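You operate a simulated robot arm through the tools that you are given. There is no shell and no other tool. Be economical: measure what you need, move in short steps, check, and stop when the job is done.

You are at the controls of a simulated robot arm. One attempt, no reset.

## Task
The pump tripped on a dry bearing with its valve shut: get it running cool again.
Fine: open the red valve lever, reset once the motor is under 60 C, start, half a turn on the black grease cap; gauge in the green, motor at 55 C or less; hands off the casing over 70 C.

It is judged by the outcome, as a careful person would: the job done as asked, and still so three seconds after it is handed in. It fails if anything else is knocked over, pushed out of place, dropped, spilled or broken. A push-on lid holds only when it is set on centred and level and pressed home; a screw cap is set on level and turned clockwise until tight.

## Robot
A 6-joint arm with a two-finger parallel gripper on a trunk, on a base that drives. Base frame: it is fixed to the floor where the robot stands at the start and does not move with it; the origin is under the middle of the robot, x ahead of it, y to its left, z up. Readings come in cm, degrees, newtons and seconds.
With the tool pointing down near the work surface it reaches from about 10 to 70 cm from the robot's upright axis, wherever it stands. Its first joint turns from -166.0 to 166.0 degrees. Places, roughly: black grease cap [30, 0, 40]; black relief knob [60, 20, 70]; blue bleed lever [60, -10, 70]; blue reset button [60, -120, 110]; brass grease cap [70, 40, 20]; green start button [60, -100, 110]; pump gauge [40, -20, 80]; red valve lever [70, -10, 70]; silver grease cap [30, 10, 40]; starter box [60, -100, 120]; vacuum pump [70, -10, 40]. Payload 3.91 kg.
The TCP is the grasp point between the finger pads, 3 cm short of the fingertips. In the tool frame z runs along the fingers and y along their closing line. The gripper opens to 11 cm. The fingers are 2 cm wide and 1 cm thick; the gripper's body (4.8 by 11.2 cm) begins 5.5 cm behind the TCP.
Orientation is told as [roll, pitch, yaw] about the base's x, y, z axes, in that order, counted from this pose: with the fingers straight down and closing along the base's y, the tool's x points along the base's -x, its y along +y and its z along -z.

## Interface
- The arm moves only by the tool move_arm. Its argument "targets" is text: rows parted by semicolons, each of 7 numbers parted by spaces: the shift along the base's x, y, z in cm, then the turn, a rotation vector about the base's x, y, z in degrees, then the opening, from 0 (shut) to 1 (fully open). In form: x y z ax ay az jaw; .... A call has 1 to 10 rows; each row shifts and turns the commanded pose from where the row before left it. Rows are played at 5 a second. More than 5 cm and 8.6 degrees between two rows, or a gripper value outside its range, and nothing of the call is played. Where a pose cannot be reached the arm comes as near as it can. A force on the tool above 70 N (or 10 N above the force at the start of the call, whichever is more), or a blocked arm, ends the call early, and 0.2 s more pass. Each finger travels about 4.5 cm/s and halts on what it meets, pressing with about 31 N; the grip force reading is that of the motor and also rises with nothing between the fingers. The clock runs only during rows and for 0.2 s after the last one: add rows that do not move to give the fingers time. It gives the time, the measured TCP pose, the force on the tool (base axes), the opening and the grip force at its end, in the units of the frame above (readings bear some noise), with the torque about the TCP (base axes, N m) and any sound that the robot's microphone picked up.
- Cameras (640 x 400 px; columns grow to the right, rows downward): "scene" is now at [-0.6, 9.5, 145.54]; the picture's right is [-0.48, -0.88, 0.00], its down [-0.67, 0.36, -0.65] and it looks along [0.57, -0.31, -0.76] (base axes); focal length 214 px, centre (320, 200). "wrist" rides on the gripper at [7.7, 0.7, -11.4] in the tool frame; the picture's right is [-0.09, 1.00, 0.00], its down [-0.80, -0.07, -0.59] and it looks along [-0.59, -0.05, 0.80] (tool axes); focal length 270 px, centre (320, 200).
- camera(camera): a new picture of that camera. It takes no simulated time.
- lift_body(by): slides the trunk up (or, below 0, down) by that many cm; the arm and the scene camera ride with it, the base frame stays. It gives what a move gives, with no picture.
- steer(legs): drives the robot by 1 to 6 legs, each [ahead, turn to the left] in cm and degrees, along the robot's own axes; the way and the turn of a leg run together, so that a leg with both is an arc; at most 150 cm and 180 degrees a leg. The arm and the cameras ride along, it lands a little off, and it stops where it bumps. It gives what a move gives.
- pan_tilt(pan, tilt): turns the head with the scene camera to pan (to the left, within 155 degrees either way) and tilt (down, from -29 to 69), counted from straight ahead of the robot. It gives what a move gives.
- point_at(camera, pixels): for up to 12 pixels [column, row] of the newest picture of that camera ("zoom" is the newest enlarged one), the place [x, y, z] in the base frame of the surface seen there, good to about 0.2 cm. It takes no simulated time.
- close_up(camera, box): a new picture of the part [left, top, right, bottom] of that camera's present view, enlarged. It takes no simulated time.
- sign_off(): hands the job in; it is judged then, once.

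Keep the steps short. Do not move on a guess: measure, check each grasp and each placing, and mend mistakes. In all there are 80 turns and 48 pictures (those below and enlarged ones count). Leave the gripper open and the arm clear of the work at the hand-in unless told otherwise, and finish with a single line.

The tools are called after "Call:" by a JSON object that holds its "op" and its "data". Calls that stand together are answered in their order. move_arm: Moves the arm, as the interface text tells. Its arguments: {"type":"object","properties":{"targets":{"type":"string"}},"required":["targets"]} The other tools are called the same way: lift_body (by) slides the trunk up or down; steer (legs) drives the base; pan_tilt (pan, tilt) turns the head that bears the scene camera; camera (camera) takes a picture; point_at (camera, pixels) gives the place of the surface under pixels of a picture; close_up (camera, box) takes an enlarged picture of a part of a camera's view; sign_off () hands the job in.

At the start:

```text
time_s: 0.0
tcp_pos: [27.75, -34.62, 125.87]
tcp_rot: [0.0, 0.0, 0.1]
force: [-0.1, -0.4, -0.6]
ft_torque: [0.0, -0.01, 0.0]
width: 11.0
gripper_force: 0.1
trunk travel left (down, up): [-42.5, 18.5]
robot x, y, heading: [-0.42, -2.01, -0.2]
head pan, tilt: [-28.5, 49.8]
```

scene: 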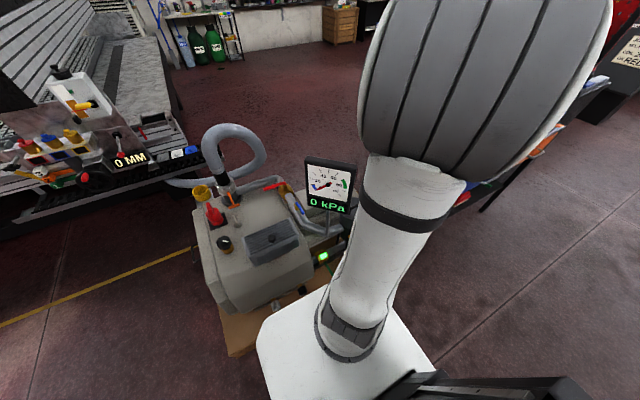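
wrist: 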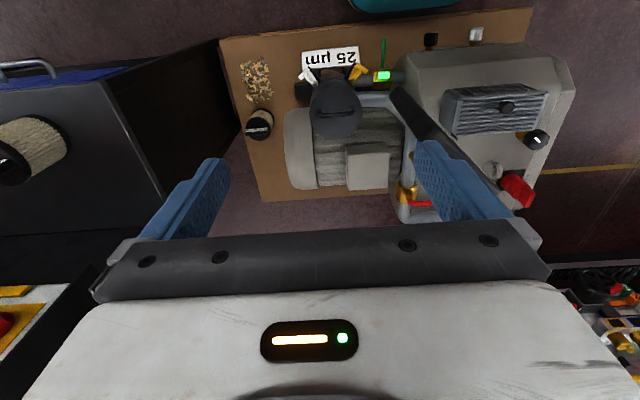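

I see the pump ahead, with the gauge at about (330,185) reading 0 kPa and the red lever at about (275,186). I'll enlarge the pump and look from the wrist camera as well.

Call:
{"op": "close_up", "data": {"camera": "scene", "box": [180, 120, 380, 320]}}

Call:
{"op": "close_up", "data": {"camera": "wrist", "box": [220, 0, 580, 225]}}

```text
2.00 times, centred on (280, 220) of scene
```

zoom: 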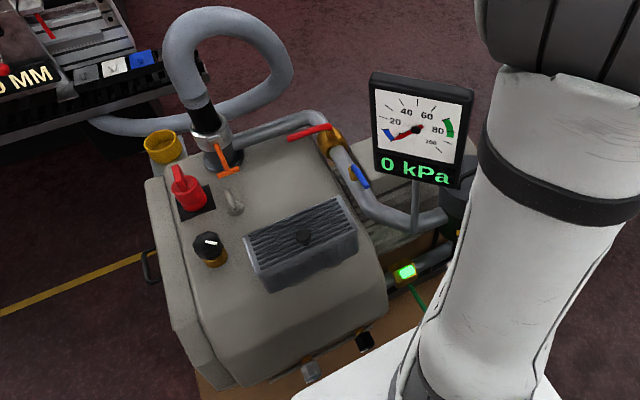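

```text
1.78 times, centred on (400, 112) of wrist
```

zoom: 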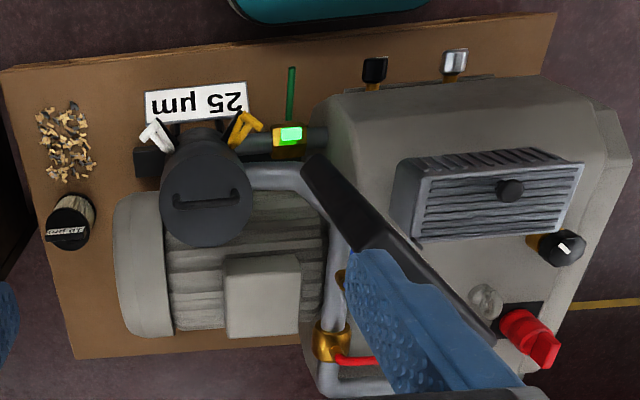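

The grease caps are at zoom (375,70) and (455,62), and the red lever is at (355,360). I'll measure these in the wrist zoom.

Call:
{"op": "point_at", "data": {"camera": "zoom", "pixels": [[375, 65], [375, 85], [455, 60], [455, 80], [331, 345], [345, 360], [372, 362], [338, 310], [338, 250], [330, 378], [290, 135], [260, 290]]}}

Call:
{"op": "close_up", "data": {"camera": "scene", "box": [250, 150, 370, 250]}}

```text
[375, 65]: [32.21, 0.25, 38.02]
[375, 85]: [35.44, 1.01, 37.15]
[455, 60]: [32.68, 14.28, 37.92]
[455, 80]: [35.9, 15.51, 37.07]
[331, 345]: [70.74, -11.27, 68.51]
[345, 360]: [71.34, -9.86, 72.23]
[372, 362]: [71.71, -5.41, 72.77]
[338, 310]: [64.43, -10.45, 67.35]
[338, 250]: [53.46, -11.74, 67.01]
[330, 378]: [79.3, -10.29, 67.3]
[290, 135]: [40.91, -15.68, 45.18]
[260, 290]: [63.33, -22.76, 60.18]
```

```text
4.00 times, centred on (310, 200) of scene
```

zoom: 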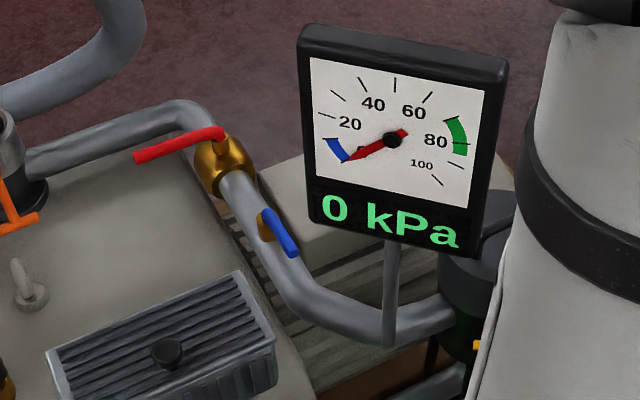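

The red lever's pivot is near (71,-10.5,72). It lies crosswise along +y, so the valve is shut. I'll turn the head to see the starter box and the measured lever tip.

Call:
{"op": "point_at", "data": {"camera": "zoom", "pixels": [[138, 158], [175, 147], [212, 134], [222, 148], [265, 215], [293, 252], [390, 140], [310, 40], [500, 70], [235, 180], [160, 115], [60, 150]]}}

Call:
{"op": "pan_tilt", "data": {"pan": -62, "tilt": 22}}

Call:
{"op": "camera", "data": {"camera": "scene"}}

```text
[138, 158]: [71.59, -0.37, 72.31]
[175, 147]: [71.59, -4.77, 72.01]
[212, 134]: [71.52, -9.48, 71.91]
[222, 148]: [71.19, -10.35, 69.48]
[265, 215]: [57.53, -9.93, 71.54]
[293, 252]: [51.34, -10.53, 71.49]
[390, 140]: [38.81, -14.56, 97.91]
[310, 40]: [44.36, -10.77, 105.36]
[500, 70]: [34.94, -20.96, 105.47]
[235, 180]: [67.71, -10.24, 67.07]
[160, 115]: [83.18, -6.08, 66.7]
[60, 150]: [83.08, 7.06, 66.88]
```

```text
time_s: 1.0
tcp_pos: [27.65, -34.74, 126.02]
tcp_rot: [-0.1, 0.1, 0.1]
force: [0.0, 0.1, 0.2]
ft_torque: [-0.01, 0.0, 0.01]
width: 11.01
gripper_force: 0.0
trunk travel left (down, up): [-42.5, 18.5]
robot x, y, heading: [-0.05, -2.13, -0.0]
head pan, tilt: [-62.0, 22.0]
```

```text
42 pictures are left
```

scene: 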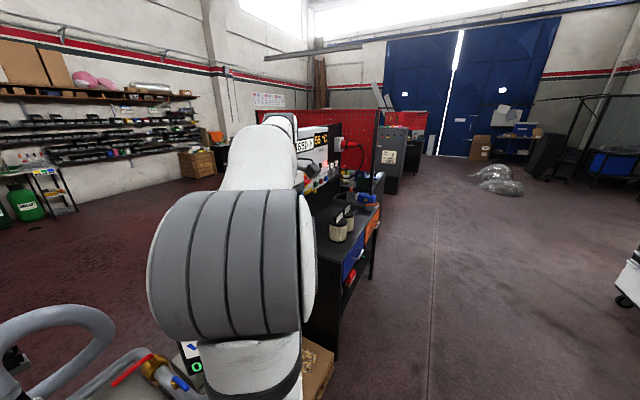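

The starter box is at about (315,150), partly hidden, with an amber display. I'll enlarge it.

Call:
{"op": "close_up", "data": {"camera": "scene", "box": [280, 110, 400, 210]}}

```text
4.00 times, centred on (340, 160) of scene
```

zoom: 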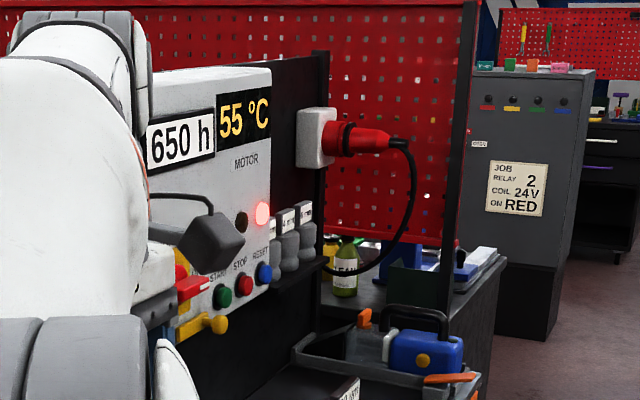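

The display reads 55 °C, the trip lamp is red, and START, STOP and RESET sit along the lower edge. I'll measure the buttons.

Call:
{"op": "point_at", "data": {"camera": "zoom", "pixels": [[222, 296], [245, 284], [265, 272], [210, 305], [270, 262], [262, 213], [240, 180], [272, 100], [185, 320], [215, 240]]}}

```text
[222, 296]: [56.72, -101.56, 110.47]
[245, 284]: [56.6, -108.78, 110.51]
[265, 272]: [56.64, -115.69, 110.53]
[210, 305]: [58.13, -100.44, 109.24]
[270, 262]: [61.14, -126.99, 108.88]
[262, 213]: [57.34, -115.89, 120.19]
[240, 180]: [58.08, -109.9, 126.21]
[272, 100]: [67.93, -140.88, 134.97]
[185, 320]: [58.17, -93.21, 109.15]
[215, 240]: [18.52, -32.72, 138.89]
```

The buttons are at z 110.5: START y -101.6, STOP -108.8, RESET -115.7. The panel faces -x. The valve comes first. I'll swing the tool at height (fingertips at 123, gauge top at 105) toward y ≈ 0.

Call:
{"op": "move_arm", "data": {"targets": "0 4 0 0 0 0 1;0 4.5 0 0 0 0 1;0 4.5 0 0 0 0 1;0 4.5 0 0 0 0 1;0 4.5 0 0 0 0 1;2 4.5 0 0 0 0 1;4 2 0 0 0 0 1;4.5 2 0 0 0 0 1;4.5 1.5 0 0 0 0 1;4.5 0 0 0 0 0 1"}}

Call:
{"op": "pan_tilt", "data": {"pan": -10, "tilt": 45}}

Call:
{"op": "camera", "data": {"camera": "scene"}}

Call:
{"op": "camera", "data": {"camera": "wrist"}}

```text
time_s: 3.2
tcp_pos: [47.19, -3.0, 125.71]
tcp_rot: [0.0, 0.1, 0.1]
force: [-0.5, 0.7, 0.2]
ft_torque: [0.0, 0.03, -0.01]
width: 11.0
gripper_force: 0.1
trunk travel left (down, up): [-42.5, 18.5]
robot x, y, heading: [0.05, -2.28, -0.2]
head pan, tilt: [-62.0, 22.0]
```

```text
time_s: 4.4
tcp_pos: [47.22, -3.07, 125.74]
tcp_rot: [0.1, -0.1, 0.1]
force: [0.0, -0.7, 0.8]
ft_torque: [-0.01, 0.02, 0.05]
width: 10.99
gripper_force: 0.2
trunk travel left (down, up): [-42.5, 18.5]
robot x, y, heading: [0.12, -1.69, 0.2]
head pan, tilt: [-10.0, 45.0]
```

```text
40 pictures are left
```

scene: 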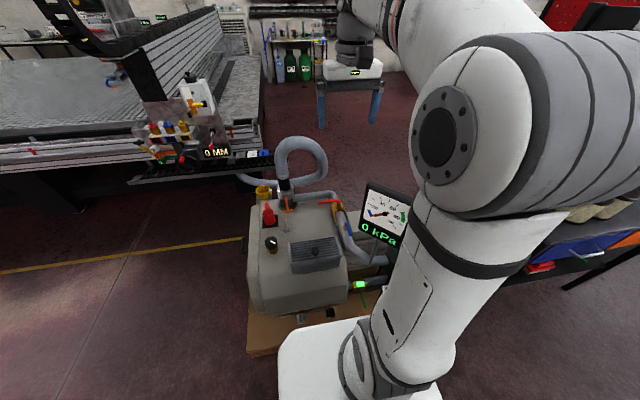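

```text
39 pictures are left
```

wrist: 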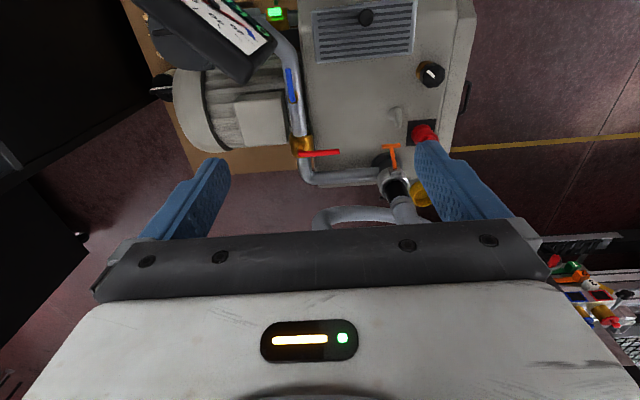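

Lever at wrist (320,153), hose elbow just beyond. I'll measure the surroundings: casing top, orange tap, hose.

Call:
{"op": "point_at", "data": {"camera": "wrist", "pixels": [[335, 153], [312, 153], [303, 145], [340, 135], [335, 165], [390, 148], [390, 170], [400, 210], [355, 215], [425, 132], [290, 85], [395, 115]]}}

Call:
{"op": "point_at", "data": {"camera": "scene", "pixels": [[300, 140], [318, 152], [290, 190], [337, 203], [264, 192], [268, 213], [330, 325], [345, 335], [260, 345], [385, 185], [372, 185], [300, 318]]}}

```text
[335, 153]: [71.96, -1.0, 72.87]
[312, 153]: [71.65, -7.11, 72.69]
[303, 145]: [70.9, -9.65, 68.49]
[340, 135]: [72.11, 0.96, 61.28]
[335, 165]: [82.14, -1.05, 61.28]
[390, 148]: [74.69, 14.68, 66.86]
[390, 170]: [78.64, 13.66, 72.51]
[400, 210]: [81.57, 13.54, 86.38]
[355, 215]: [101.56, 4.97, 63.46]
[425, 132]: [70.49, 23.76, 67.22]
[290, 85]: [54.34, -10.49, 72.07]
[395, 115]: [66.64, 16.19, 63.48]
```

```text
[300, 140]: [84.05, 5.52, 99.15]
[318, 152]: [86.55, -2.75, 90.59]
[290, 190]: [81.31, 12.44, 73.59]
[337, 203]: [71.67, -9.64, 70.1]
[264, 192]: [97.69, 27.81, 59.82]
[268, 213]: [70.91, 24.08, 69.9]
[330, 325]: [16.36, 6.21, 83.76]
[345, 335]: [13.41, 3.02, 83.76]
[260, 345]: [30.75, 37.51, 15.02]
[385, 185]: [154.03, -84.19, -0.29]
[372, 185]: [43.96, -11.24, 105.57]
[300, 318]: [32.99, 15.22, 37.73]
```

The lever runs from its pivot at (71.5,-10.5) to the tip at (71.6,-0.4), at z 72.3. The casing top is at 61 and the hose at x ≥ 82. I'll raise the trunk so the arm comes down from above and stays clear of the gauge, then close the fingers.

Call:
{"op": "lift_body", "data": {"by": 16}}

Call:
{"op": "move_arm", "data": {"targets": "4 0 -3 0 -7 0 0;4 0 -4 0 -7 0 0;4 0 -4 0 -7 0 0;4 0 -4 0 -7 0 0;3 0 -4 0 0 0 0;3 0 -4 0 0 0 0;0 0 -5 0 0 0 0;0 0 -5 0 0 0 0;0 0 -5 0 0 0 0"}}

Call:
{"op": "camera", "data": {"camera": "scene"}}

```text
time_s: 6.2
tcp_pos: [47.27, -3.06, 141.76]
tcp_rot: [0.0, 0.0, 0.1]
force: [-0.4, -0.7, -0.3]
ft_torque: [0.01, 0.03, -0.02]
width: 10.98
gripper_force: 0.0
trunk travel left (down, up): [-58.5, 2.5]
robot x, y, heading: [-0.11, -1.93, 0.2]
head pan, tilt: [-10.0, 45.0]
```

```text
refused: row 2 steps farther than a row can; nothing moved
```

```text
38 pictures are left
```

scene: 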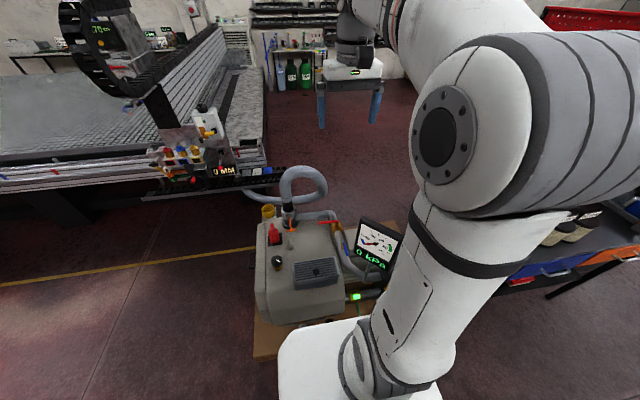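

One row was too long; I'll retry with shorter steps and a forward tilt of 28°.

Call:
{"op": "move_arm", "data": {"targets": "3 0 -3 0 -7 0 0;3.5 0 -3.5 0 -7 0 0;3.5 0 -3.5 0 -7 0 0;3.5 0 -3.5 0 -7 0 0;3.5 0 -3.5 0 0 0 0;3.5 0 -3.5 0 0 0 0;3 0 -4 0 0 0 0;2 0 -4.5 0 0 0 0;0 0 -5 0 0 0 0;0 0 -5 0 0 0 0"}}

Call:
{"op": "camera", "data": {"camera": "scene"}}

```text
time_s: 8.4
tcp_pos: [72.57, -3.06, 102.48]
tcp_rot: [-0.1, -27.9, 0.0]
force: [-0.4, -1.4, -1.0]
ft_torque: [-0.01, 0.0, -0.03]
width: 0.0
gripper_force: 31.4
trunk travel left (down, up): [-58.5, 2.5]
robot x, y, heading: [0.09, -2.01, 0.1]
head pan, tilt: [-10.0, 45.0]
```

```text
37 pictures are left
```

scene: 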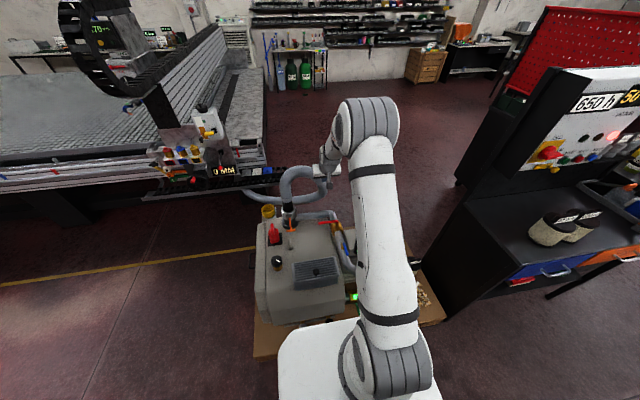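

The arm is extended and the elbow is above the gauge. I'll measure the upper arm's clearance over the gauge before going lower.

Call:
{"op": "point_at", "data": {"camera": "scene", "pixels": [[375, 250], [372, 200], [370, 150], [370, 115], [345, 135], [328, 165], [400, 250], [325, 173], [295, 170], [325, 185]]}}

Call:
{"op": "close_up", "data": {"camera": "scene", "box": [250, 90, 450, 290]}}

Call:
{"op": "camera", "data": {"camera": "wrist"}}

```text
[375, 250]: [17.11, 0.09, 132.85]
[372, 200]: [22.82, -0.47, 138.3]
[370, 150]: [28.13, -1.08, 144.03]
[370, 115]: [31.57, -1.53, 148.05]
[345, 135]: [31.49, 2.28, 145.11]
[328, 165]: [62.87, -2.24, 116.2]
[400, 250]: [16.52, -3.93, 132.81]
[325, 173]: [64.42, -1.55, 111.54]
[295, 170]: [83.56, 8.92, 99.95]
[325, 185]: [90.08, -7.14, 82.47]
```

```text
2.00 times, centred on (350, 190) of scene
```

zoom: 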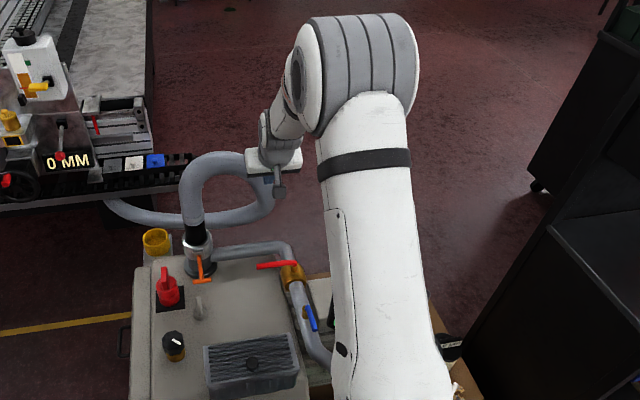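

```text
35 pictures are left
```

wrist: 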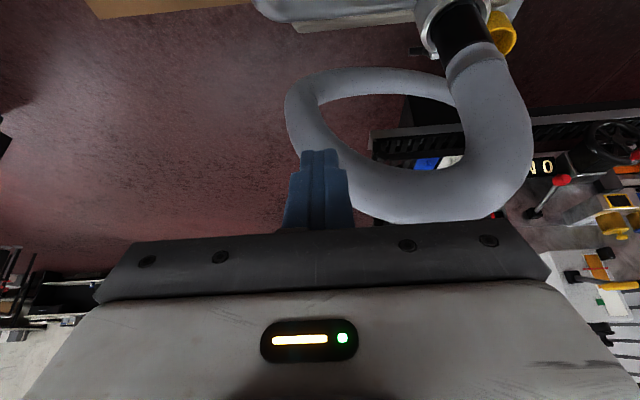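

The elbow top is at z 148, well clear of the gauge top at 105. The hose surface is at x ≥ 83. I'll go down on the far side of the lever: TCP to (75,-2.5,72.7).

Call:
{"op": "move_arm", "data": {"targets": "2.4 0.3 -3.5 0 0 0 0;0 0.3 -4.5 0 0 0 0;0 0 -4.5 0 0 0 0;0 0 -4.5 0 0 0 0;0 0 -4.5 0 0 0 0;0 0 -4 0 0 0 0;0 0 -2.5 0 0 0 0;0 0 -1.8 0 0 0 0"}}

Call:
{"op": "close_up", "data": {"camera": "scene", "box": [250, 150, 390, 270]}}

```text
time_s: 10.2
tcp_pos: [75.05, -2.47, 73.84]
tcp_rot: [0.0, -28.0, 0.1]
force: [-0.5, -0.9, 0.3]
ft_torque: [-0.03, 0.03, -0.03]
width: 0.0
gripper_force: 31.0
out of reach, approached as far as the arm can: row 7
trunk travel left (down, up): [-58.5, 2.5]
robot x, y, heading: [0.04, -1.7, 0.3]
head pan, tilt: [-10.0, 45.0]
```

```text
3.33 times, centred on (320, 210) of scene
```

zoom: 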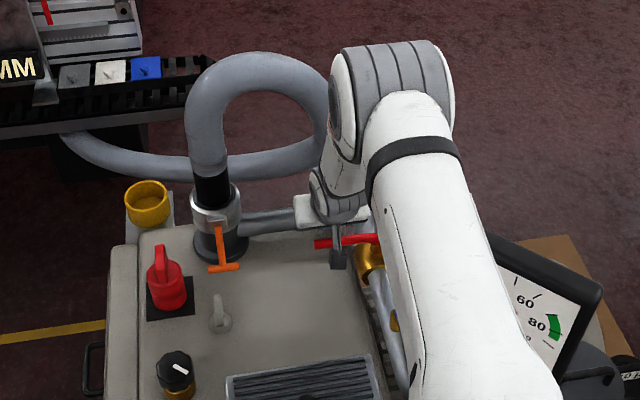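

TCP z is 73.8, with reach at its limit. I'll check the contact side closely.

Call:
{"op": "close_up", "data": {"camera": "scene", "box": [305, 205, 345, 235]}}

```text
13.33 times, centred on (325, 220) of scene
```

zoom: 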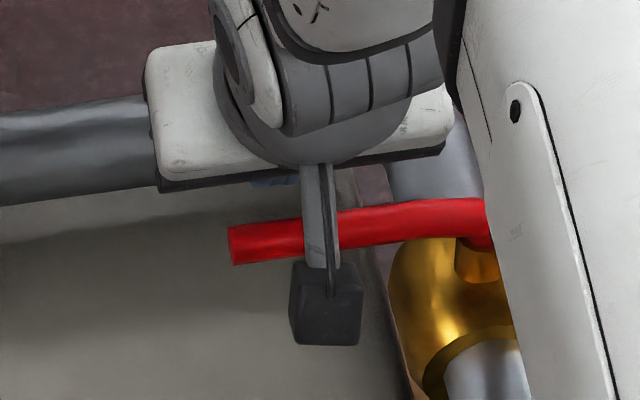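

The dark block is the wrist camera. The fingers are behind the lever. I'll lower the trunk 1.3 cm to bring the tips to about z 70.

Call:
{"op": "lift_body", "data": {"by": -1.3}}

Call:
{"op": "move_arm", "data": {"targets": "-1 0 0 0 0 0 0;-0.7 0 0 0 0 0 0;-0.7 0 0 0 0 0 0;-0.7 -0.1 0 0 0 0 0;-0.7 -0.2 0 0 0 0 0"}}

Call:
{"op": "close_up", "data": {"camera": "scene", "box": [290, 190, 370, 250]}}

```text
time_s: 10.8
tcp_pos: [75.2, -2.46, 72.4]
tcp_rot: [0.0, -28.0, 0.1]
force: [-0.5, -0.8, 0.5]
ft_torque: [0.0, -0.01, -0.01]
width: 0.0
gripper_force: 32.1
trunk travel left (down, up): [-57.2, 3.8]
robot x, y, heading: [-0.01, -2.0, -0.0]
head pan, tilt: [-10.0, 45.0]
```

```text
time_s: 11.9
tcp_pos: [73.06, -2.48, 73.66]
tcp_rot: [-0.1, -30.1, 0.5]
force: [4.9, 0.2, 6.5]
ft_torque: [-0.01, -0.01, 0.0]
width: 0.01
gripper_force: 31.3
trunk travel left (down, up): [-57.2, 3.8]
robot x, y, heading: [-0.18, -1.94, -0.1]
head pan, tilt: [-10.0, 45.0]
stopped in row 5: the force on the tool passed its limit at 73 N (the readings are from after the stop); the commanded pose is now the measured one
```

```text
6.67 times, centred on (330, 220) of scene
```

zoom: 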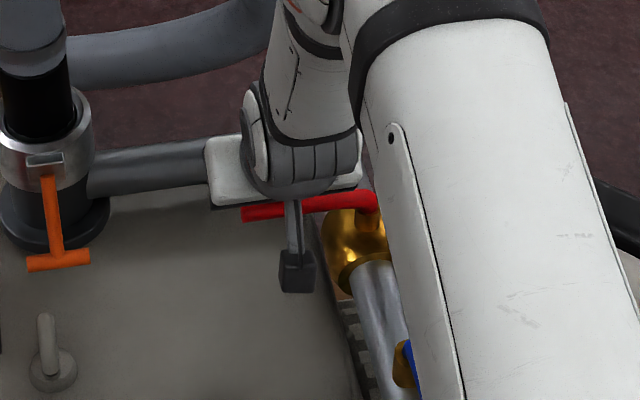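

The lever did not turn this way: 73 N, and the tool slid up it. So it's against a stop and must swing the other way, toward +x. I'll lift the fingers over it and come down on the near side with less tilt, after lowering the trunk a bit for reach.

Call:
{"op": "move_arm", "data": {"targets": "1 0 1 0 0 0 0;0 0 4 0 0 0 0;0 0 4 0 7 0 0;-3.5 0 2 0 7.5 0 0;-3.5 -1 0 0 0 0 0;-1.2 -1 0 0 0 0 0"}}

Call:
{"op": "lift_body", "data": {"by": -8}}

Call:
{"op": "close_up", "data": {"camera": "scene", "box": [250, 150, 410, 270]}}

```text
time_s: 13.3
tcp_pos: [65.75, -4.47, 84.57]
tcp_rot: [-0.1, -15.3, 0.3]
force: [1.0, -0.1, -0.3]
ft_torque: [-0.01, 0.0, -0.02]
width: 0.0
gripper_force: 31.3
trunk travel left (down, up): [-57.2, 3.8]
robot x, y, heading: [-0.31, -1.64, 0.0]
head pan, tilt: [-10.0, 45.0]
```

```text
time_s: 14.5
tcp_pos: [65.72, -4.57, 76.49]
tcp_rot: [-0.1, -15.2, 0.3]
force: [-0.7, -0.6, -0.1]
ft_torque: [0.02, -0.01, -0.01]
width: 0.02
gripper_force: 30.8
trunk travel left (down, up): [-49.2, 11.8]
robot x, y, heading: [0.31, -1.66, 0.0]
head pan, tilt: [-10.0, 45.0]
```

```text
3.33 times, centred on (330, 210) of scene
```

zoom: 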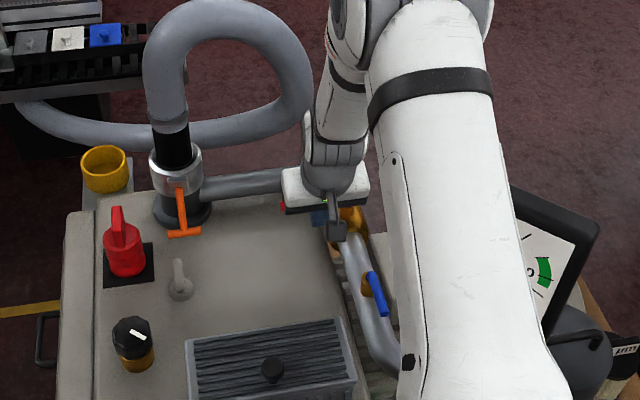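

The fingertips are on the near side at x ≈ 66.5. I'll go down 3.2 cm, then push gently toward +x.

Call:
{"op": "move_arm", "data": {"targets": "0 0 -2 0 0 0 0;0 0.1 -1.3 0 0 0 0;2 0 0 0 0 0 0;2 0 0 0 0 0 0;1 0 0 0 0 0 0;1 0 0 0 0 0 0;1.2 0 0 0 0 0 0"}}

Call:
{"op": "close_up", "data": {"camera": "scene", "box": [270, 170, 390, 260]}}

```text
time_s: 16.1
tcp_pos: [73.01, -4.47, 73.34]
tcp_rot: [-0.1, -15.2, 0.3]
force: [-1.5, -0.2, -1.6]
ft_torque: [0.02, 0.03, 0.0]
width: 0.03
gripper_force: 31.2
trunk travel left (down, up): [-49.2, 11.8]
robot x, y, heading: [0.19, -2.11, 0.1]
head pan, tilt: [-10.0, 45.0]
```

```text
4.44 times, centred on (330, 215) of scene
```

zoom: 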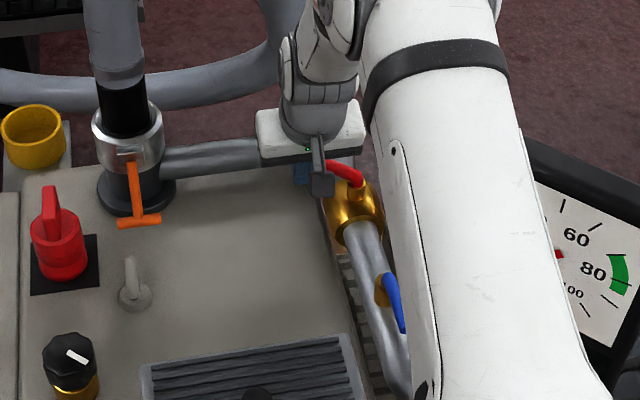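

The lever is turning toward +x with little force. I'll carry on along the arc.

Call:
{"op": "move_arm", "data": {"targets": "1.2 -0.5 0 0 0 0 0;1 -0.6 0 0 0 0 0;0.7 -0.7 0 0 0 0 0;0.6 -0.9 0 0 0 0 0;0.5 -1 0 0 0 0 0;0.2 -1 0 0 0 0 0;0 -0.6 0 0 0 0 0"}}

Call:
{"op": "close_up", "data": {"camera": "scene", "box": [270, 170, 390, 260]}}

```text
time_s: 17.7
tcp_pos: [77.18, -8.94, 73.23]
tcp_rot: [0.0, -15.1, 0.6]
force: [-6.1, 48.2, 1.7]
ft_torque: [0.52, 0.06, -0.13]
width: 0.0
gripper_force: 30.9
trunk travel left (down, up): [-49.2, 11.8]
robot x, y, heading: [-0.06, -2.07, -0.0]
head pan, tilt: [-10.0, 45.0]
```

```text
4.44 times, centred on (330, 215) of scene
```

zoom: 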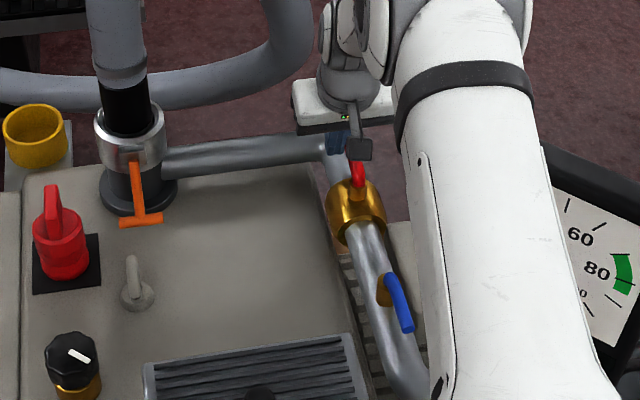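

48 N sideways at the end means the lever is against its open stop, in line with the pipe. I'll back off, rise and retreat.

Call:
{"op": "move_arm", "data": {"targets": "-0.3 1.5 0 0 0 0 0;-0.5 2 1 0 0 0 0;-1 1 4 0 0 0 0;-2 0 4.5 0 0 0 0;-2 0 4.5 0 0 0 0;-2 0 4.5 0 0 0 0;-2 0 4.5 0 0 0 0;-2 0 4.5 0 0 0 0;-3 0 4 0 0 0 0;-3 0 4 0 0 0 0"}}

Call:
{"op": "move_arm", "data": {"targets": "-3 0 4 0 0 0 0;-3 0 4 0 0 0 0;-4 0 3 0 0 0 0;-4.5 0 2 0 0 0 0;-4.8 0 0 0 0 0 0;-4.8 0 0 0 0 0 0;-4.8 0 0 0 0 0 0"}}

Call:
{"op": "pan_tilt", "data": {"pan": -50, "tilt": 40}}

Call:
{"op": "camera", "data": {"camera": "scene"}}

```text
time_s: 19.9
tcp_pos: [59.27, -5.17, 108.55]
tcp_rot: [0.0, -15.2, 0.3]
force: [0.3, 0.3, -0.5]
ft_torque: [0.02, -0.01, -0.03]
width: 0.0
gripper_force: 31.3
trunk travel left (down, up): [-49.2, 11.8]
robot x, y, heading: [0.2, -2.23, -0.2]
head pan, tilt: [-10.0, 45.0]
```

```text
time_s: 21.5
tcp_pos: [30.18, -5.15, 121.8]
tcp_rot: [0.1, -15.3, 0.3]
force: [-1.1, 0.2, 0.7]
ft_torque: [0.02, 0.0, 0.02]
width: 0.0
gripper_force: 30.9
trunk travel left (down, up): [-49.2, 11.8]
robot x, y, heading: [0.02, -2.0, -0.2]
head pan, tilt: [-10.0, 45.0]
```

```text
time_s: 22.6
tcp_pos: [30.46, -5.39, 121.75]
tcp_rot: [0.0, -15.1, 0.2]
force: [0.8, 1.1, 0.0]
ft_torque: [0.0, -0.02, 0.01]
width: 0.0
gripper_force: 31.0
trunk travel left (down, up): [-49.2, 11.8]
robot x, y, heading: [0.06, -1.62, 0.2]
head pan, tilt: [-50.0, 40.0]
```

```text
28 pictures are left
```

scene: 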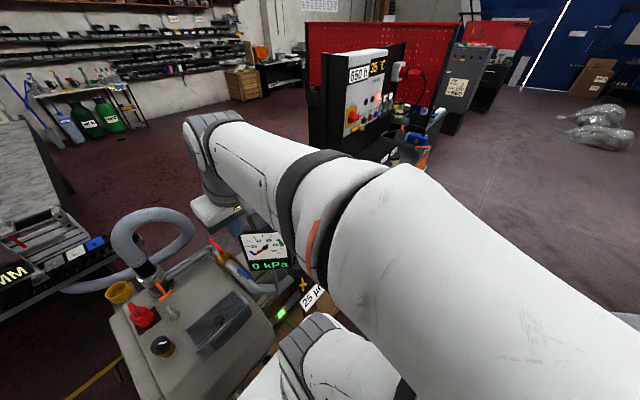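

The arm is clear, and the valve is along the pipe. I'll measure the bench outline around the starter box to plan the drive.

Call:
{"op": "point_at", "data": {"camera": "scene", "pixels": [[425, 150], [438, 125], [425, 165], [320, 145], [345, 150], [378, 155], [310, 100], [353, 117], [450, 180], [490, 160], [460, 130], [395, 160]]}}

Call:
{"op": "close_up", "data": {"camera": "scene", "box": [300, 30, 460, 180]}}

```text
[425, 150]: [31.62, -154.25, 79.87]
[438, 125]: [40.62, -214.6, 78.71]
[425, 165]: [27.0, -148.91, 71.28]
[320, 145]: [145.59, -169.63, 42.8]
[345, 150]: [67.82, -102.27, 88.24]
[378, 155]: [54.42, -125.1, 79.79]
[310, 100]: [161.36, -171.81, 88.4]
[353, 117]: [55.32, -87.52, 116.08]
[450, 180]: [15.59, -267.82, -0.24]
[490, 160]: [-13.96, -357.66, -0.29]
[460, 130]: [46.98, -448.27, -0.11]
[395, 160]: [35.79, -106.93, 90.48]
```

```text
2.67 times, centred on (380, 105) of scene
```

zoom: 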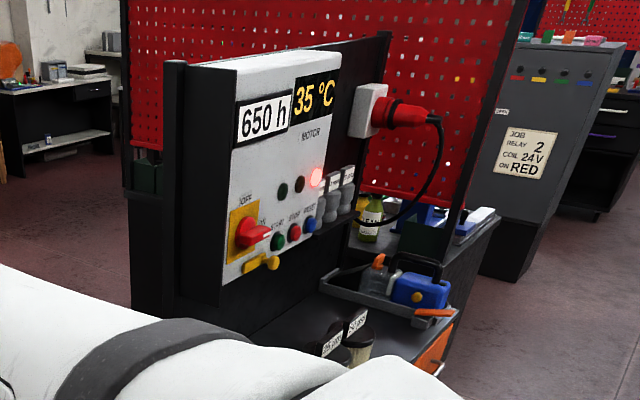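

Motor at 35 °C, already under 60. The bench front is at about x 27, so I'll back up a little before turning. First I'll check the floor behind and to the right.

Call:
{"op": "pan_tilt", "data": {"pan": -150, "tilt": 45}}

Call:
{"op": "camera", "data": {"camera": "scene"}}

Call:
{"op": "pan_tilt", "data": {"pan": -92, "tilt": 45}}

Call:
{"op": "camera", "data": {"camera": "scene"}}

```text
time_s: 24.3
tcp_pos: [30.43, -5.16, 121.87]
tcp_rot: [0.1, -15.2, 0.3]
force: [0.5, 0.4, -0.6]
ft_torque: [0.01, -0.01, 0.0]
width: 0.0
gripper_force: 31.5
trunk travel left (down, up): [-49.2, 11.8]
robot x, y, heading: [-0.09, -1.53, -0.2]
head pan, tilt: [-150.0, 45.0]
```

```text
26 pictures are left
```

scene: 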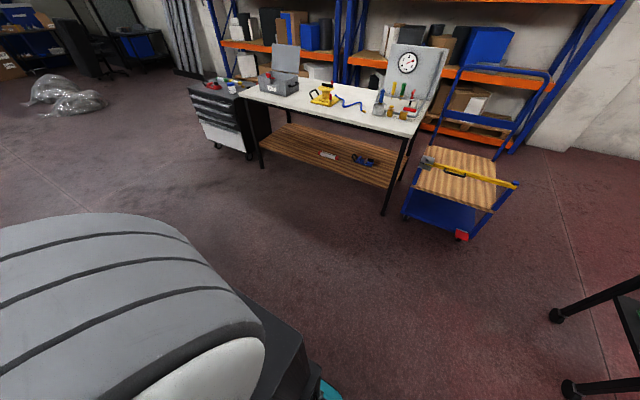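

```text
time_s: 25.6
tcp_pos: [30.45, -5.16, 121.67]
tcp_rot: [0.0, -15.2, 0.3]
force: [0.3, 0.4, 0.9]
ft_torque: [-0.04, -0.02, -0.02]
width: 0.0
gripper_force: 30.9
trunk travel left (down, up): [-49.2, 11.8]
robot x, y, heading: [0.15, -1.32, -0.5]
head pan, tilt: [-92.0, 45.0]
```

```text
25 pictures are left
```

scene: 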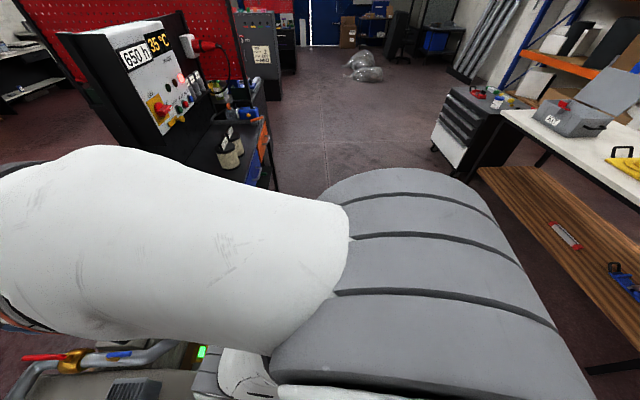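

The floor is clear, with a white bench on the far right. I'll measure it and the black bench edges.

Call:
{"op": "point_at", "data": {"camera": "scene", "pixels": [[505, 120], [490, 175], [590, 370], [450, 140], [275, 185], [262, 150], [350, 180], [230, 150], [220, 180], [400, 200], [420, 260]]}}

```text
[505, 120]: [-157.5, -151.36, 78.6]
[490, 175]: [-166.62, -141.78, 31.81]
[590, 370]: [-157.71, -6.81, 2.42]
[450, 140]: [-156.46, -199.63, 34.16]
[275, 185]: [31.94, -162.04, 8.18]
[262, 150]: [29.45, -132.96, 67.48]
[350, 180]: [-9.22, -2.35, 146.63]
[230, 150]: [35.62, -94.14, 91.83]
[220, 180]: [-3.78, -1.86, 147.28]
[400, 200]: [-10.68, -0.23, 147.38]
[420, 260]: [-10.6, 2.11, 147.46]
```

Plenty of room. I'll back up 12, turn right 90, drive 106 and turn left 90, to end at about (-12,-108) facing the box.

Call:
{"op": "steer", "data": {"legs": [[-12, 0], [0, -90], [106, 0], [0, 90]]}}

Call:
{"op": "pan_tilt", "data": {"pan": 0, "tilt": 35}}

Call:
{"op": "camera", "data": {"camera": "scene"}}

```text
time_s: 39.5
tcp_pos: [15.05, -113.02, 121.69]
tcp_rot: [0.1, -15.2, -2.2]
force: [-0.9, -0.6, 0.6]
ft_torque: [-0.01, 0.03, 0.01]
width: 0.0
gripper_force: 31.2
trunk travel left (down, up): [-49.2, 11.8]
robot x, y, heading: [-15.1, -105.53, -4.2]
head pan, tilt: [-92.0, 45.0]
stopped in leg 4: the robot was blocked; the commanded pose is now the measured one
```

```text
time_s: 41.2
tcp_pos: [14.94, -113.09, 121.68]
tcp_rot: [0.0, -15.2, -2.2]
force: [0.3, 1.2, -0.3]
ft_torque: [0.01, -0.01, 0.02]
width: 0.0
gripper_force: 31.3
trunk travel left (down, up): [-49.2, 11.8]
robot x, y, heading: [-15.25, -105.62, -4.1]
head pan, tilt: [0.0, 35.0]
```

```text
24 pictures are left
```

scene: 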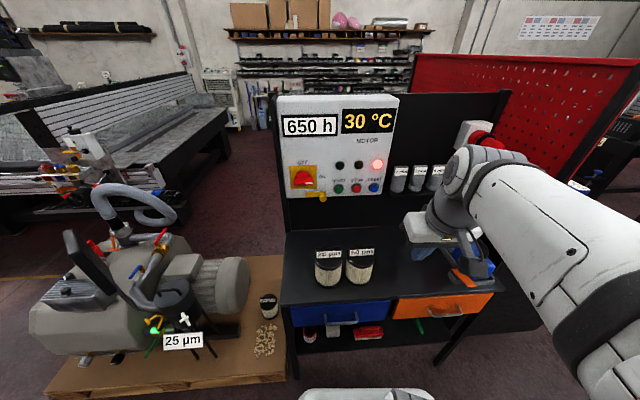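

The turn stopped 4° short, blocked by something, perhaps the bench front. Nothing looks disturbed. I'll measure the buttons from here at close range.

Call:
{"op": "close_up", "data": {"camera": "scene", "box": [270, 90, 410, 210]}}

Call:
{"op": "point_at", "data": {"camera": "scene", "pixels": [[290, 320], [380, 312], [440, 305], [490, 300], [331, 262], [362, 262], [475, 250], [440, 235], [478, 130], [460, 165], [580, 250]]}}

```text
3.33 times, centred on (340, 150) of scene
```

zoom: 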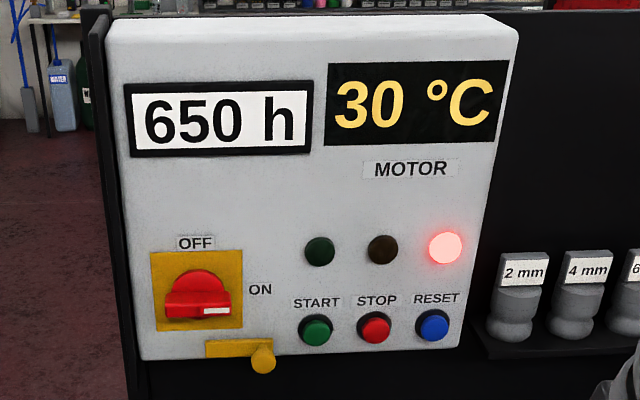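

```text
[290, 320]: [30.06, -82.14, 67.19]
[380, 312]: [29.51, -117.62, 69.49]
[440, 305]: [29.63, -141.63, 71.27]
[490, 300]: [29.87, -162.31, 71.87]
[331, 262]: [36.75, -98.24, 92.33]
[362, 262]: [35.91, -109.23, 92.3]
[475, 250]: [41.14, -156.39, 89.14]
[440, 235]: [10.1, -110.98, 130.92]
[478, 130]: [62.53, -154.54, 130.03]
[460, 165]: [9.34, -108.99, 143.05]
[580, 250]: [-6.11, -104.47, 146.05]
```

Call:
{"op": "point_at", "data": {"camera": "zoom", "pixels": [[317, 328], [375, 326], [434, 324], [405, 200], [350, 350], [262, 355], [447, 247]]}}

```text
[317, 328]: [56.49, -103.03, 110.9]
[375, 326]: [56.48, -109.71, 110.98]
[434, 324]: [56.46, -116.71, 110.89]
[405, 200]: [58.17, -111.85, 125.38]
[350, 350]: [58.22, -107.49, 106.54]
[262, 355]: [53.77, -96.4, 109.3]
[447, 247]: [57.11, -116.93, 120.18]
```

RESET is at (56.5,-116.7,110.9), START at (56.5,-103.0,110.9), and the button faces stick out to x 56.5. I'll tilt the tool horizontal while advancing to x ≈ 45, in line with RESET.

Call:
{"op": "move_arm", "data": {"targets": "3.4 -0.4 -1.2 0 -8.4 0 0;3.4 -0.4 -1.2 0 -8.4 0 0;3.4 -0.4 -1.2 0 -8.4 0 0;3.4 -0.4 -1.2 0 -8.4 0 0;3.4 -0.4 -1.2 0 -8.4 0 0;3.4 -0.4 -1.2 0 -8.4 0 0;3.4 -0.4 -1.2 0 -8.4 0 0;3.4 -0.4 -1.2 0 -8.4 0 0;3.4 -0.4 -1.2 0 -7.6 0 0;0 0 0 0 0 2 0"}}

Call:
{"op": "camera", "data": {"camera": "scene"}}

```text
time_s: 43.4
tcp_pos: [45.57, -116.67, 110.86]
tcp_rot: [91.7, -87.8, -90.3]
force: [-0.6, -0.7, -0.8]
ft_torque: [0.0, 0.04, 0.0]
width: 0.0
gripper_force: 30.5
trunk travel left (down, up): [-49.2, 11.8]
robot x, y, heading: [-15.05, -105.82, -4.1]
head pan, tilt: [0.0, 35.0]
```

```text
22 pictures are left
```

scene: 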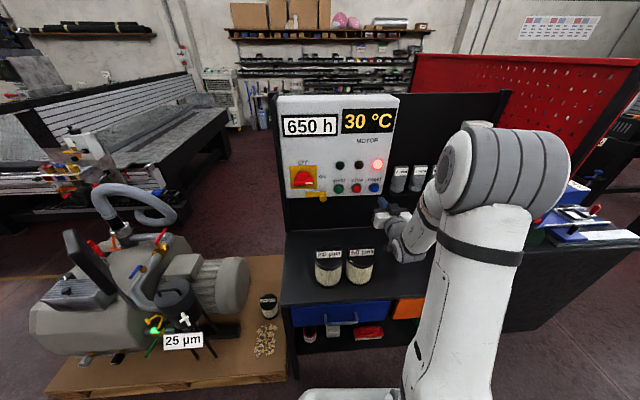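

The tool is horizontal and in line with RESET, with the tips at x 48.6. I'll advance and press.

Call:
{"op": "move_arm", "data": {"targets": "3 0 0 0 0 0 0;3 0 0 0 0 0 0;1.5 0 0 0 0 0 0;0.5 0 0 0 0 0 0;0.4 0 0 0 0 0 0;0.3 0 0 0 0 0 0"}}

Call:
{"op": "close_up", "data": {"camera": "scene", "box": [270, 90, 410, 210]}}

```text
time_s: 44.8
tcp_pos: [54.09, -116.67, 110.89]
tcp_rot: [87.0, -87.8, -85.6]
force: [-15.7, 0.0, -4.9]
ft_torque: [-0.01, 0.29, -0.06]
width: 0.0
gripper_force: 30.7
trunk travel left (down, up): [-49.2, 11.8]
robot x, y, heading: [-15.05, -105.68, -4.1]
head pan, tilt: [0.0, 35.0]
heard: click
```

```text
3.33 times, centred on (340, 150) of scene
```

zoom: 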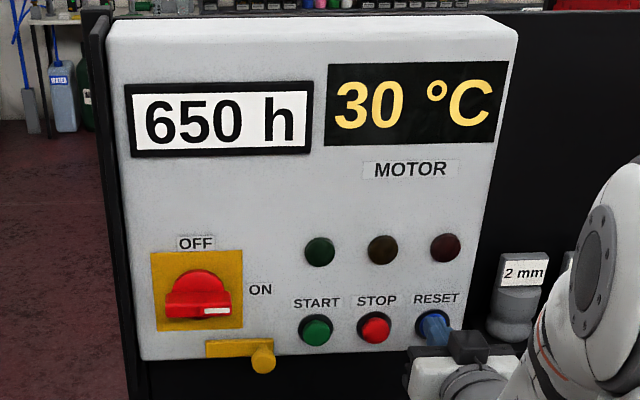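

A click, and the red trip lamp went out. Before starting, I'll look at the grease cups from here so the greasing after start goes quickly.

Call:
{"op": "close_up", "data": {"camera": "scene", "box": [20, 300, 180, 400]}}

Call:
{"op": "move_arm", "data": {"targets": "-1 0 0 0 0 0 0;-3 0 0 0 0 0 0;-1 3 0 0 0 0 0;0 4.7 0 0 0 0 0;0 4.5 0 0 0 0 0;0 1.3 0 0 0 0 0"}}

```text
4.00 times, centred on (100, 350) of scene
```

zoom: 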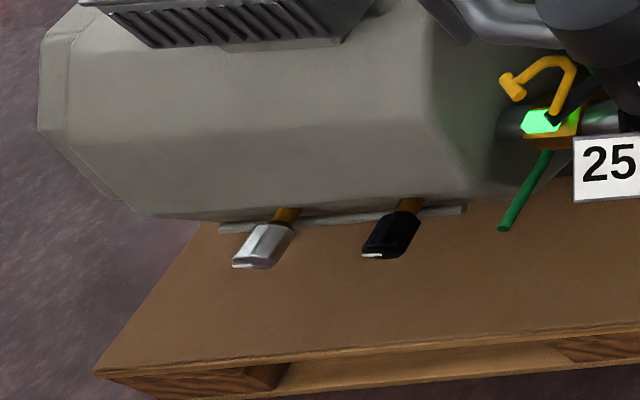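

```text
time_s: 46.2
tcp_pos: [48.62, -112.57, 110.79]
tcp_rot: [84.6, -87.8, -81.6]
force: [1.1, -0.3, -0.2]
ft_torque: [0.01, 0.01, 0.01]
width: 0.0
gripper_force: 30.8
out of reach, approached as far as the arm can: row 4, 5, 6
trunk travel left (down, up): [-49.2, 11.8]
robot x, y, heading: [-15.03, -105.74, -4.1]
head pan, tilt: [0.0, 35.0]
```

The cup caps point toward -x. The arm stuck at y -112.6 heading for START. I'll measure the caps, then try via a pulled-back position.

Call:
{"op": "point_at", "data": {"camera": "zoom", "pixels": [[372, 255], [395, 230], [388, 245], [375, 235], [405, 250], [408, 204], [252, 265], [265, 240], [285, 215], [300, 320], [200, 360]]}}

Call:
{"op": "move_arm", "data": {"targets": "-3 0 0 0 0 0 0;-3 1 0 0 0 0 0;0 4 0 0 0 0 0;0 4 0 0 0 0 0;0 0.5 0 0 0 0 0"}}

```text
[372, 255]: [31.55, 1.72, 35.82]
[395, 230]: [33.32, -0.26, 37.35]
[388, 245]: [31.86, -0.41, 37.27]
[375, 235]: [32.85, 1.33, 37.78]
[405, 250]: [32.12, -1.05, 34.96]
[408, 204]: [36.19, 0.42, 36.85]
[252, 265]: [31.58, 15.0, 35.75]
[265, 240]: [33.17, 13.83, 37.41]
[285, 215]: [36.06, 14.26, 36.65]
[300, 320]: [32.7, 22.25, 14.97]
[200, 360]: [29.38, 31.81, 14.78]
```

```text
time_s: 47.4
tcp_pos: [41.0, -111.78, 110.88]
tcp_rot: [87.2, -87.9, -84.6]
force: [-0.6, 1.3, -0.1]
ft_torque: [0.0, 0.01, -0.01]
width: 0.0
gripper_force: 30.5
out of reach, approached as far as the arm can: row 1, 2, 3, 4, 5
trunk travel left (down, up): [-49.2, 11.8]
robot x, y, heading: [-15.39, -105.76, -4.2]
head pan, tilt: [0.0, 35.0]
```

The black cap's face is at x 31.5, centre (0.2, 36.3). The arm seems limited sideways. I'll test whether the commanded pose ran ahead, and whether a small yaw frees it.

Call:
{"op": "move_arm", "data": {"targets": "0 -4 0 0 0 0 0;0 0 0 0 0 0 0"}}

Call:
{"op": "move_arm", "data": {"targets": "0 0 0 0 0 8 0;0 0 0 0 0 8 0;0 3 0 0 0 0 0"}}

```text
time_s: 48.0
tcp_pos: [41.07, -115.93, 110.66]
tcp_rot: [89.4, -87.8, -87.9]
force: [0.0, -0.1, 0.0]
ft_torque: [-0.02, 0.0, -0.03]
width: 0.0
gripper_force: 31.1
trunk travel left (down, up): [-49.2, 11.8]
robot x, y, heading: [-14.9, -105.55, -3.9]
head pan, tilt: [0.0, 35.0]
```

```text
time_s: 48.8
tcp_pos: [41.15, -112.66, 110.75]
tcp_rot: [89.9, -87.8, -72.4]
force: [-0.7, 0.1, -0.3]
ft_torque: [-0.03, 0.0, 0.01]
width: 0.0
gripper_force: 30.6
trunk travel left (down, up): [-49.2, 11.8]
robot x, y, heading: [-15.23, -105.78, -3.8]
head pan, tilt: [0.0, 35.0]
```

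Turning the tool 16° to the left frees it. I'll move on toward START with this yaw.

Call:
{"op": "move_arm", "data": {"targets": "0 2.5 0 0 0 0 0;0 2.5 0 0 0 0 0;0 2 0 0 0 0 0;0 1.5 0 0 0 0 0"}}

```text
time_s: 49.8
tcp_pos: [41.13, -104.31, 110.95]
tcp_rot: [89.9, -87.8, -72.3]
force: [-0.3, -0.4, 0.0]
ft_torque: [0.0, -0.02, 0.0]
width: 0.03
gripper_force: 30.9
trunk travel left (down, up): [-49.2, 11.8]
robot x, y, heading: [-14.98, -105.68, -4.1]
head pan, tilt: [0.0, 35.0]
```

Reached. START needs the TCP y at about -103.2 and contact at TCP x ≈ 53.3. I'll advance and press.

Call:
{"op": "move_arm", "data": {"targets": "4 1.1 0 0 0 0 0;4 0 0 0 0 0 0;3.5 0 0 0 0 0 0;0.7 0 0 0 0 0 0;0.4 0 0 0 0 0 0;0.3 0 0 0 0 0 0"}}

Call:
{"op": "close_up", "data": {"camera": "scene", "box": [270, 90, 410, 210]}}

```text
time_s: 51.2
tcp_pos: [53.91, -103.21, 111.08]
tcp_rot: [89.0, -87.7, -71.6]
force: [-12.4, -2.5, 0.2]
ft_torque: [0.0, 0.18, -0.09]
width: 0.01
gripper_force: 31.1
trunk travel left (down, up): [-49.2, 11.8]
robot x, y, heading: [-15.03, -105.67, -4.2]
head pan, tilt: [0.0, 35.0]
heard: click
```

```text
3.33 times, centred on (340, 150) of scene
```

zoom: 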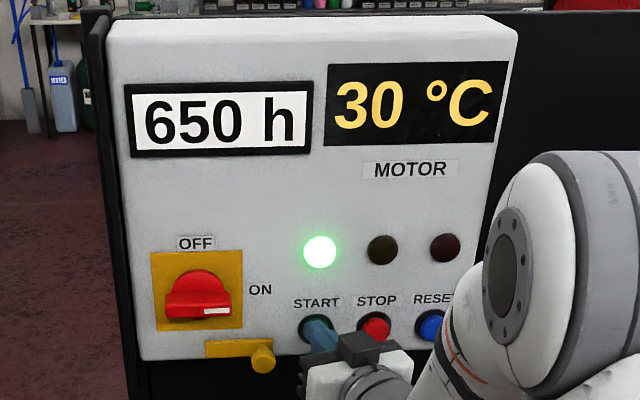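

A click and the green lamp: the motor is running at 30 °C. I'll retract, back away from the bench and drive to stand in front of the grease cups at about (-33,0).

Call:
{"op": "move_arm", "data": {"targets": "-2 0 0 0 0 0 0;-4.5 0 0 0 0 0 0.3;-4.8 0 0 0 0 0 0.5;-4.8 0 0 0 0 0 0.6;-4 0 0 0 0 0 0.6"}}

Call:
{"op": "steer", "data": {"legs": [[-18, 0], [0, 94], [104, 0], [0, -90]]}}

Call:
{"op": "pan_tilt", "data": {"pan": -30, "tilt": 40}}

Call:
{"op": "camera", "data": {"camera": "scene"}}

```text
time_s: 52.4
tcp_pos: [39.26, -103.52, 111.55]
tcp_rot: [89.4, -87.8, -71.9]
force: [-0.2, -0.2, -0.2]
ft_torque: [0.02, 0.0, 0.01]
width: 6.62
gripper_force: 0.2
out of reach, approached as far as the arm can: row 4, 5
trunk travel left (down, up): [-49.2, 11.8]
robot x, y, heading: [-14.96, -105.49, -4.0]
head pan, tilt: [0.0, 35.0]
```

```text
time_s: 65.0
tcp_pos: [5.99, 35.95, 111.52]
tcp_rot: [89.5, -87.9, -29.4]
force: [0.5, 0.0, 0.1]
ft_torque: [-0.01, -0.05, -0.03]
width: 6.62
gripper_force: 0.0
trunk travel left (down, up): [-49.2, 11.8]
robot x, y, heading: [-33.71, -1.43, 42.5]
head pan, tilt: [0.0, 35.0]
stopped in leg 4: the robot was blocked; the commanded pose is now the measured one
```

```text
time_s: 66.0
tcp_pos: [6.03, 35.86, 111.58]
tcp_rot: [89.7, -87.8, -29.6]
force: [0.0, 0.7, 0.4]
ft_torque: [0.02, 0.0, -0.01]
width: 6.58
gripper_force: 0.0
trunk travel left (down, up): [-49.2, 11.8]
robot x, y, heading: [-33.73, -1.21, 42.1]
head pan, tilt: [-30.0, 40.0]
```

```text
18 pictures are left
```

scene: 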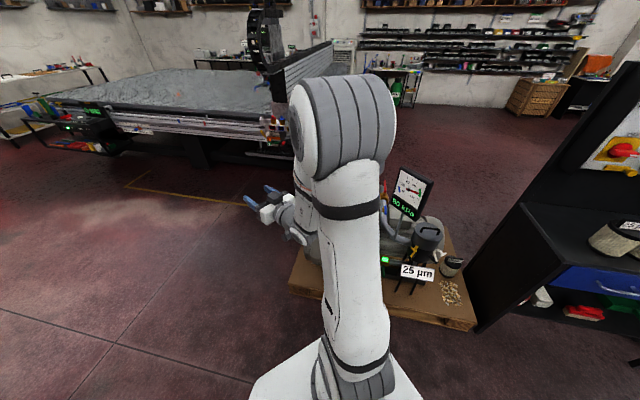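

The gauge now shows about 80 kPa. The turn was blocked at heading 42°; something is near the base. I'll look to the left and behind.

Call:
{"op": "pan_tilt", "data": {"pan": 120, "tilt": 55}}

Call:
{"op": "camera", "data": {"camera": "scene"}}

```text
time_s: 68.3
tcp_pos: [6.03, 35.91, 111.6]
tcp_rot: [89.6, -87.8, -29.6]
force: [-0.5, -0.6, -0.8]
ft_torque: [0.02, -0.04, -0.02]
width: 6.59
gripper_force: 0.0
trunk travel left (down, up): [-49.2, 11.8]
robot x, y, heading: [-33.28, -1.51, 42.5]
head pan, tilt: [120.0, 55.0]
```

```text
17 pictures are left
```

scene: 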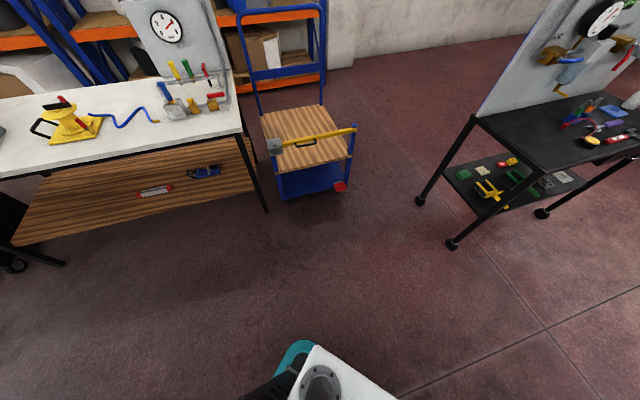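

Nothing is close behind. I'll look straight down in front of the base.

Call:
{"op": "pan_tilt", "data": {"pan": -60, "tilt": 65}}

Call:
{"op": "camera", "data": {"camera": "scene"}}

```text
time_s: 71.0
tcp_pos: [5.97, 35.89, 111.49]
tcp_rot: [89.7, -87.9, -29.6]
force: [-0.3, 0.5, 0.0]
ft_torque: [0.0, 0.01, -0.01]
width: 6.61
gripper_force: 0.1
trunk travel left (down, up): [-49.2, 11.8]
robot x, y, heading: [-33.36, -1.2, 42.5]
head pan, tilt: [-60.0, 65.0]
```

```text
16 pictures are left
```

scene: 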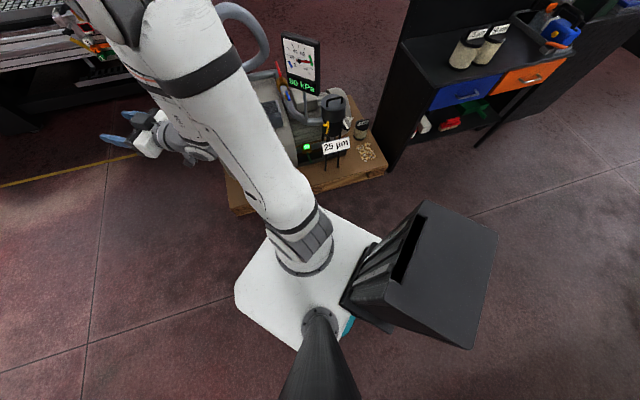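

Nothing touches the base. I'll try the rest of the turn in smaller pieces.

Call:
{"op": "steer", "data": {"legs": [[0, -20]]}}

```text
time_s: 72.5
tcp_pos: [16.45, 20.3, 111.62]
tcp_rot: [88.3, -87.7, -48.1]
force: [-0.4, 1.4, 0.2]
ft_torque: [-0.01, -0.05, -0.01]
width: 6.61
gripper_force: 0.0
trunk travel left (down, up): [-49.2, 11.8]
robot x, y, heading: [-33.97, -0.92, 23.0]
head pan, tilt: [-60.0, 65.0]
```

That worked. I'll finish the turn and take a picture of the pose.

Call:
{"op": "steer", "data": {"legs": [[0, -23]]}}

Call:
{"op": "pan_tilt", "data": {"pan": -20, "tilt": 55}}

Call:
{"op": "camera", "data": {"camera": "scene"}}

```text
time_s: 74.0
tcp_pos: [20.81, -0.68, 111.47]
tcp_rot: [89.4, -87.7, -72.0]
force: [-0.3, 0.1, -0.3]
ft_torque: [0.03, -0.02, 0.0]
width: 6.57
gripper_force: 0.1
trunk travel left (down, up): [-49.2, 11.8]
robot x, y, heading: [-33.37, -0.05, 0.7]
head pan, tilt: [-60.0, 65.0]
```

```text
time_s: 75.1
tcp_pos: [20.88, -0.76, 111.47]
tcp_rot: [89.6, -87.7, -72.3]
force: [-0.7, 0.5, -0.4]
ft_torque: [0.01, -0.01, -0.01]
width: 6.59
gripper_force: 0.0
trunk travel left (down, up): [-49.2, 11.8]
robot x, y, heading: [-33.04, -0.04, 0.8]
head pan, tilt: [-20.0, 55.0]
```

```text
15 pictures are left
```

scene: 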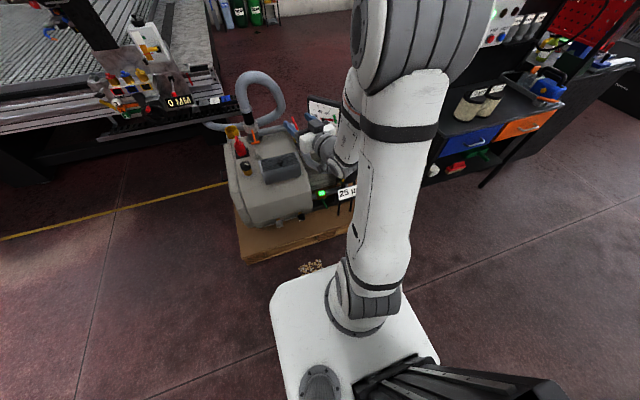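

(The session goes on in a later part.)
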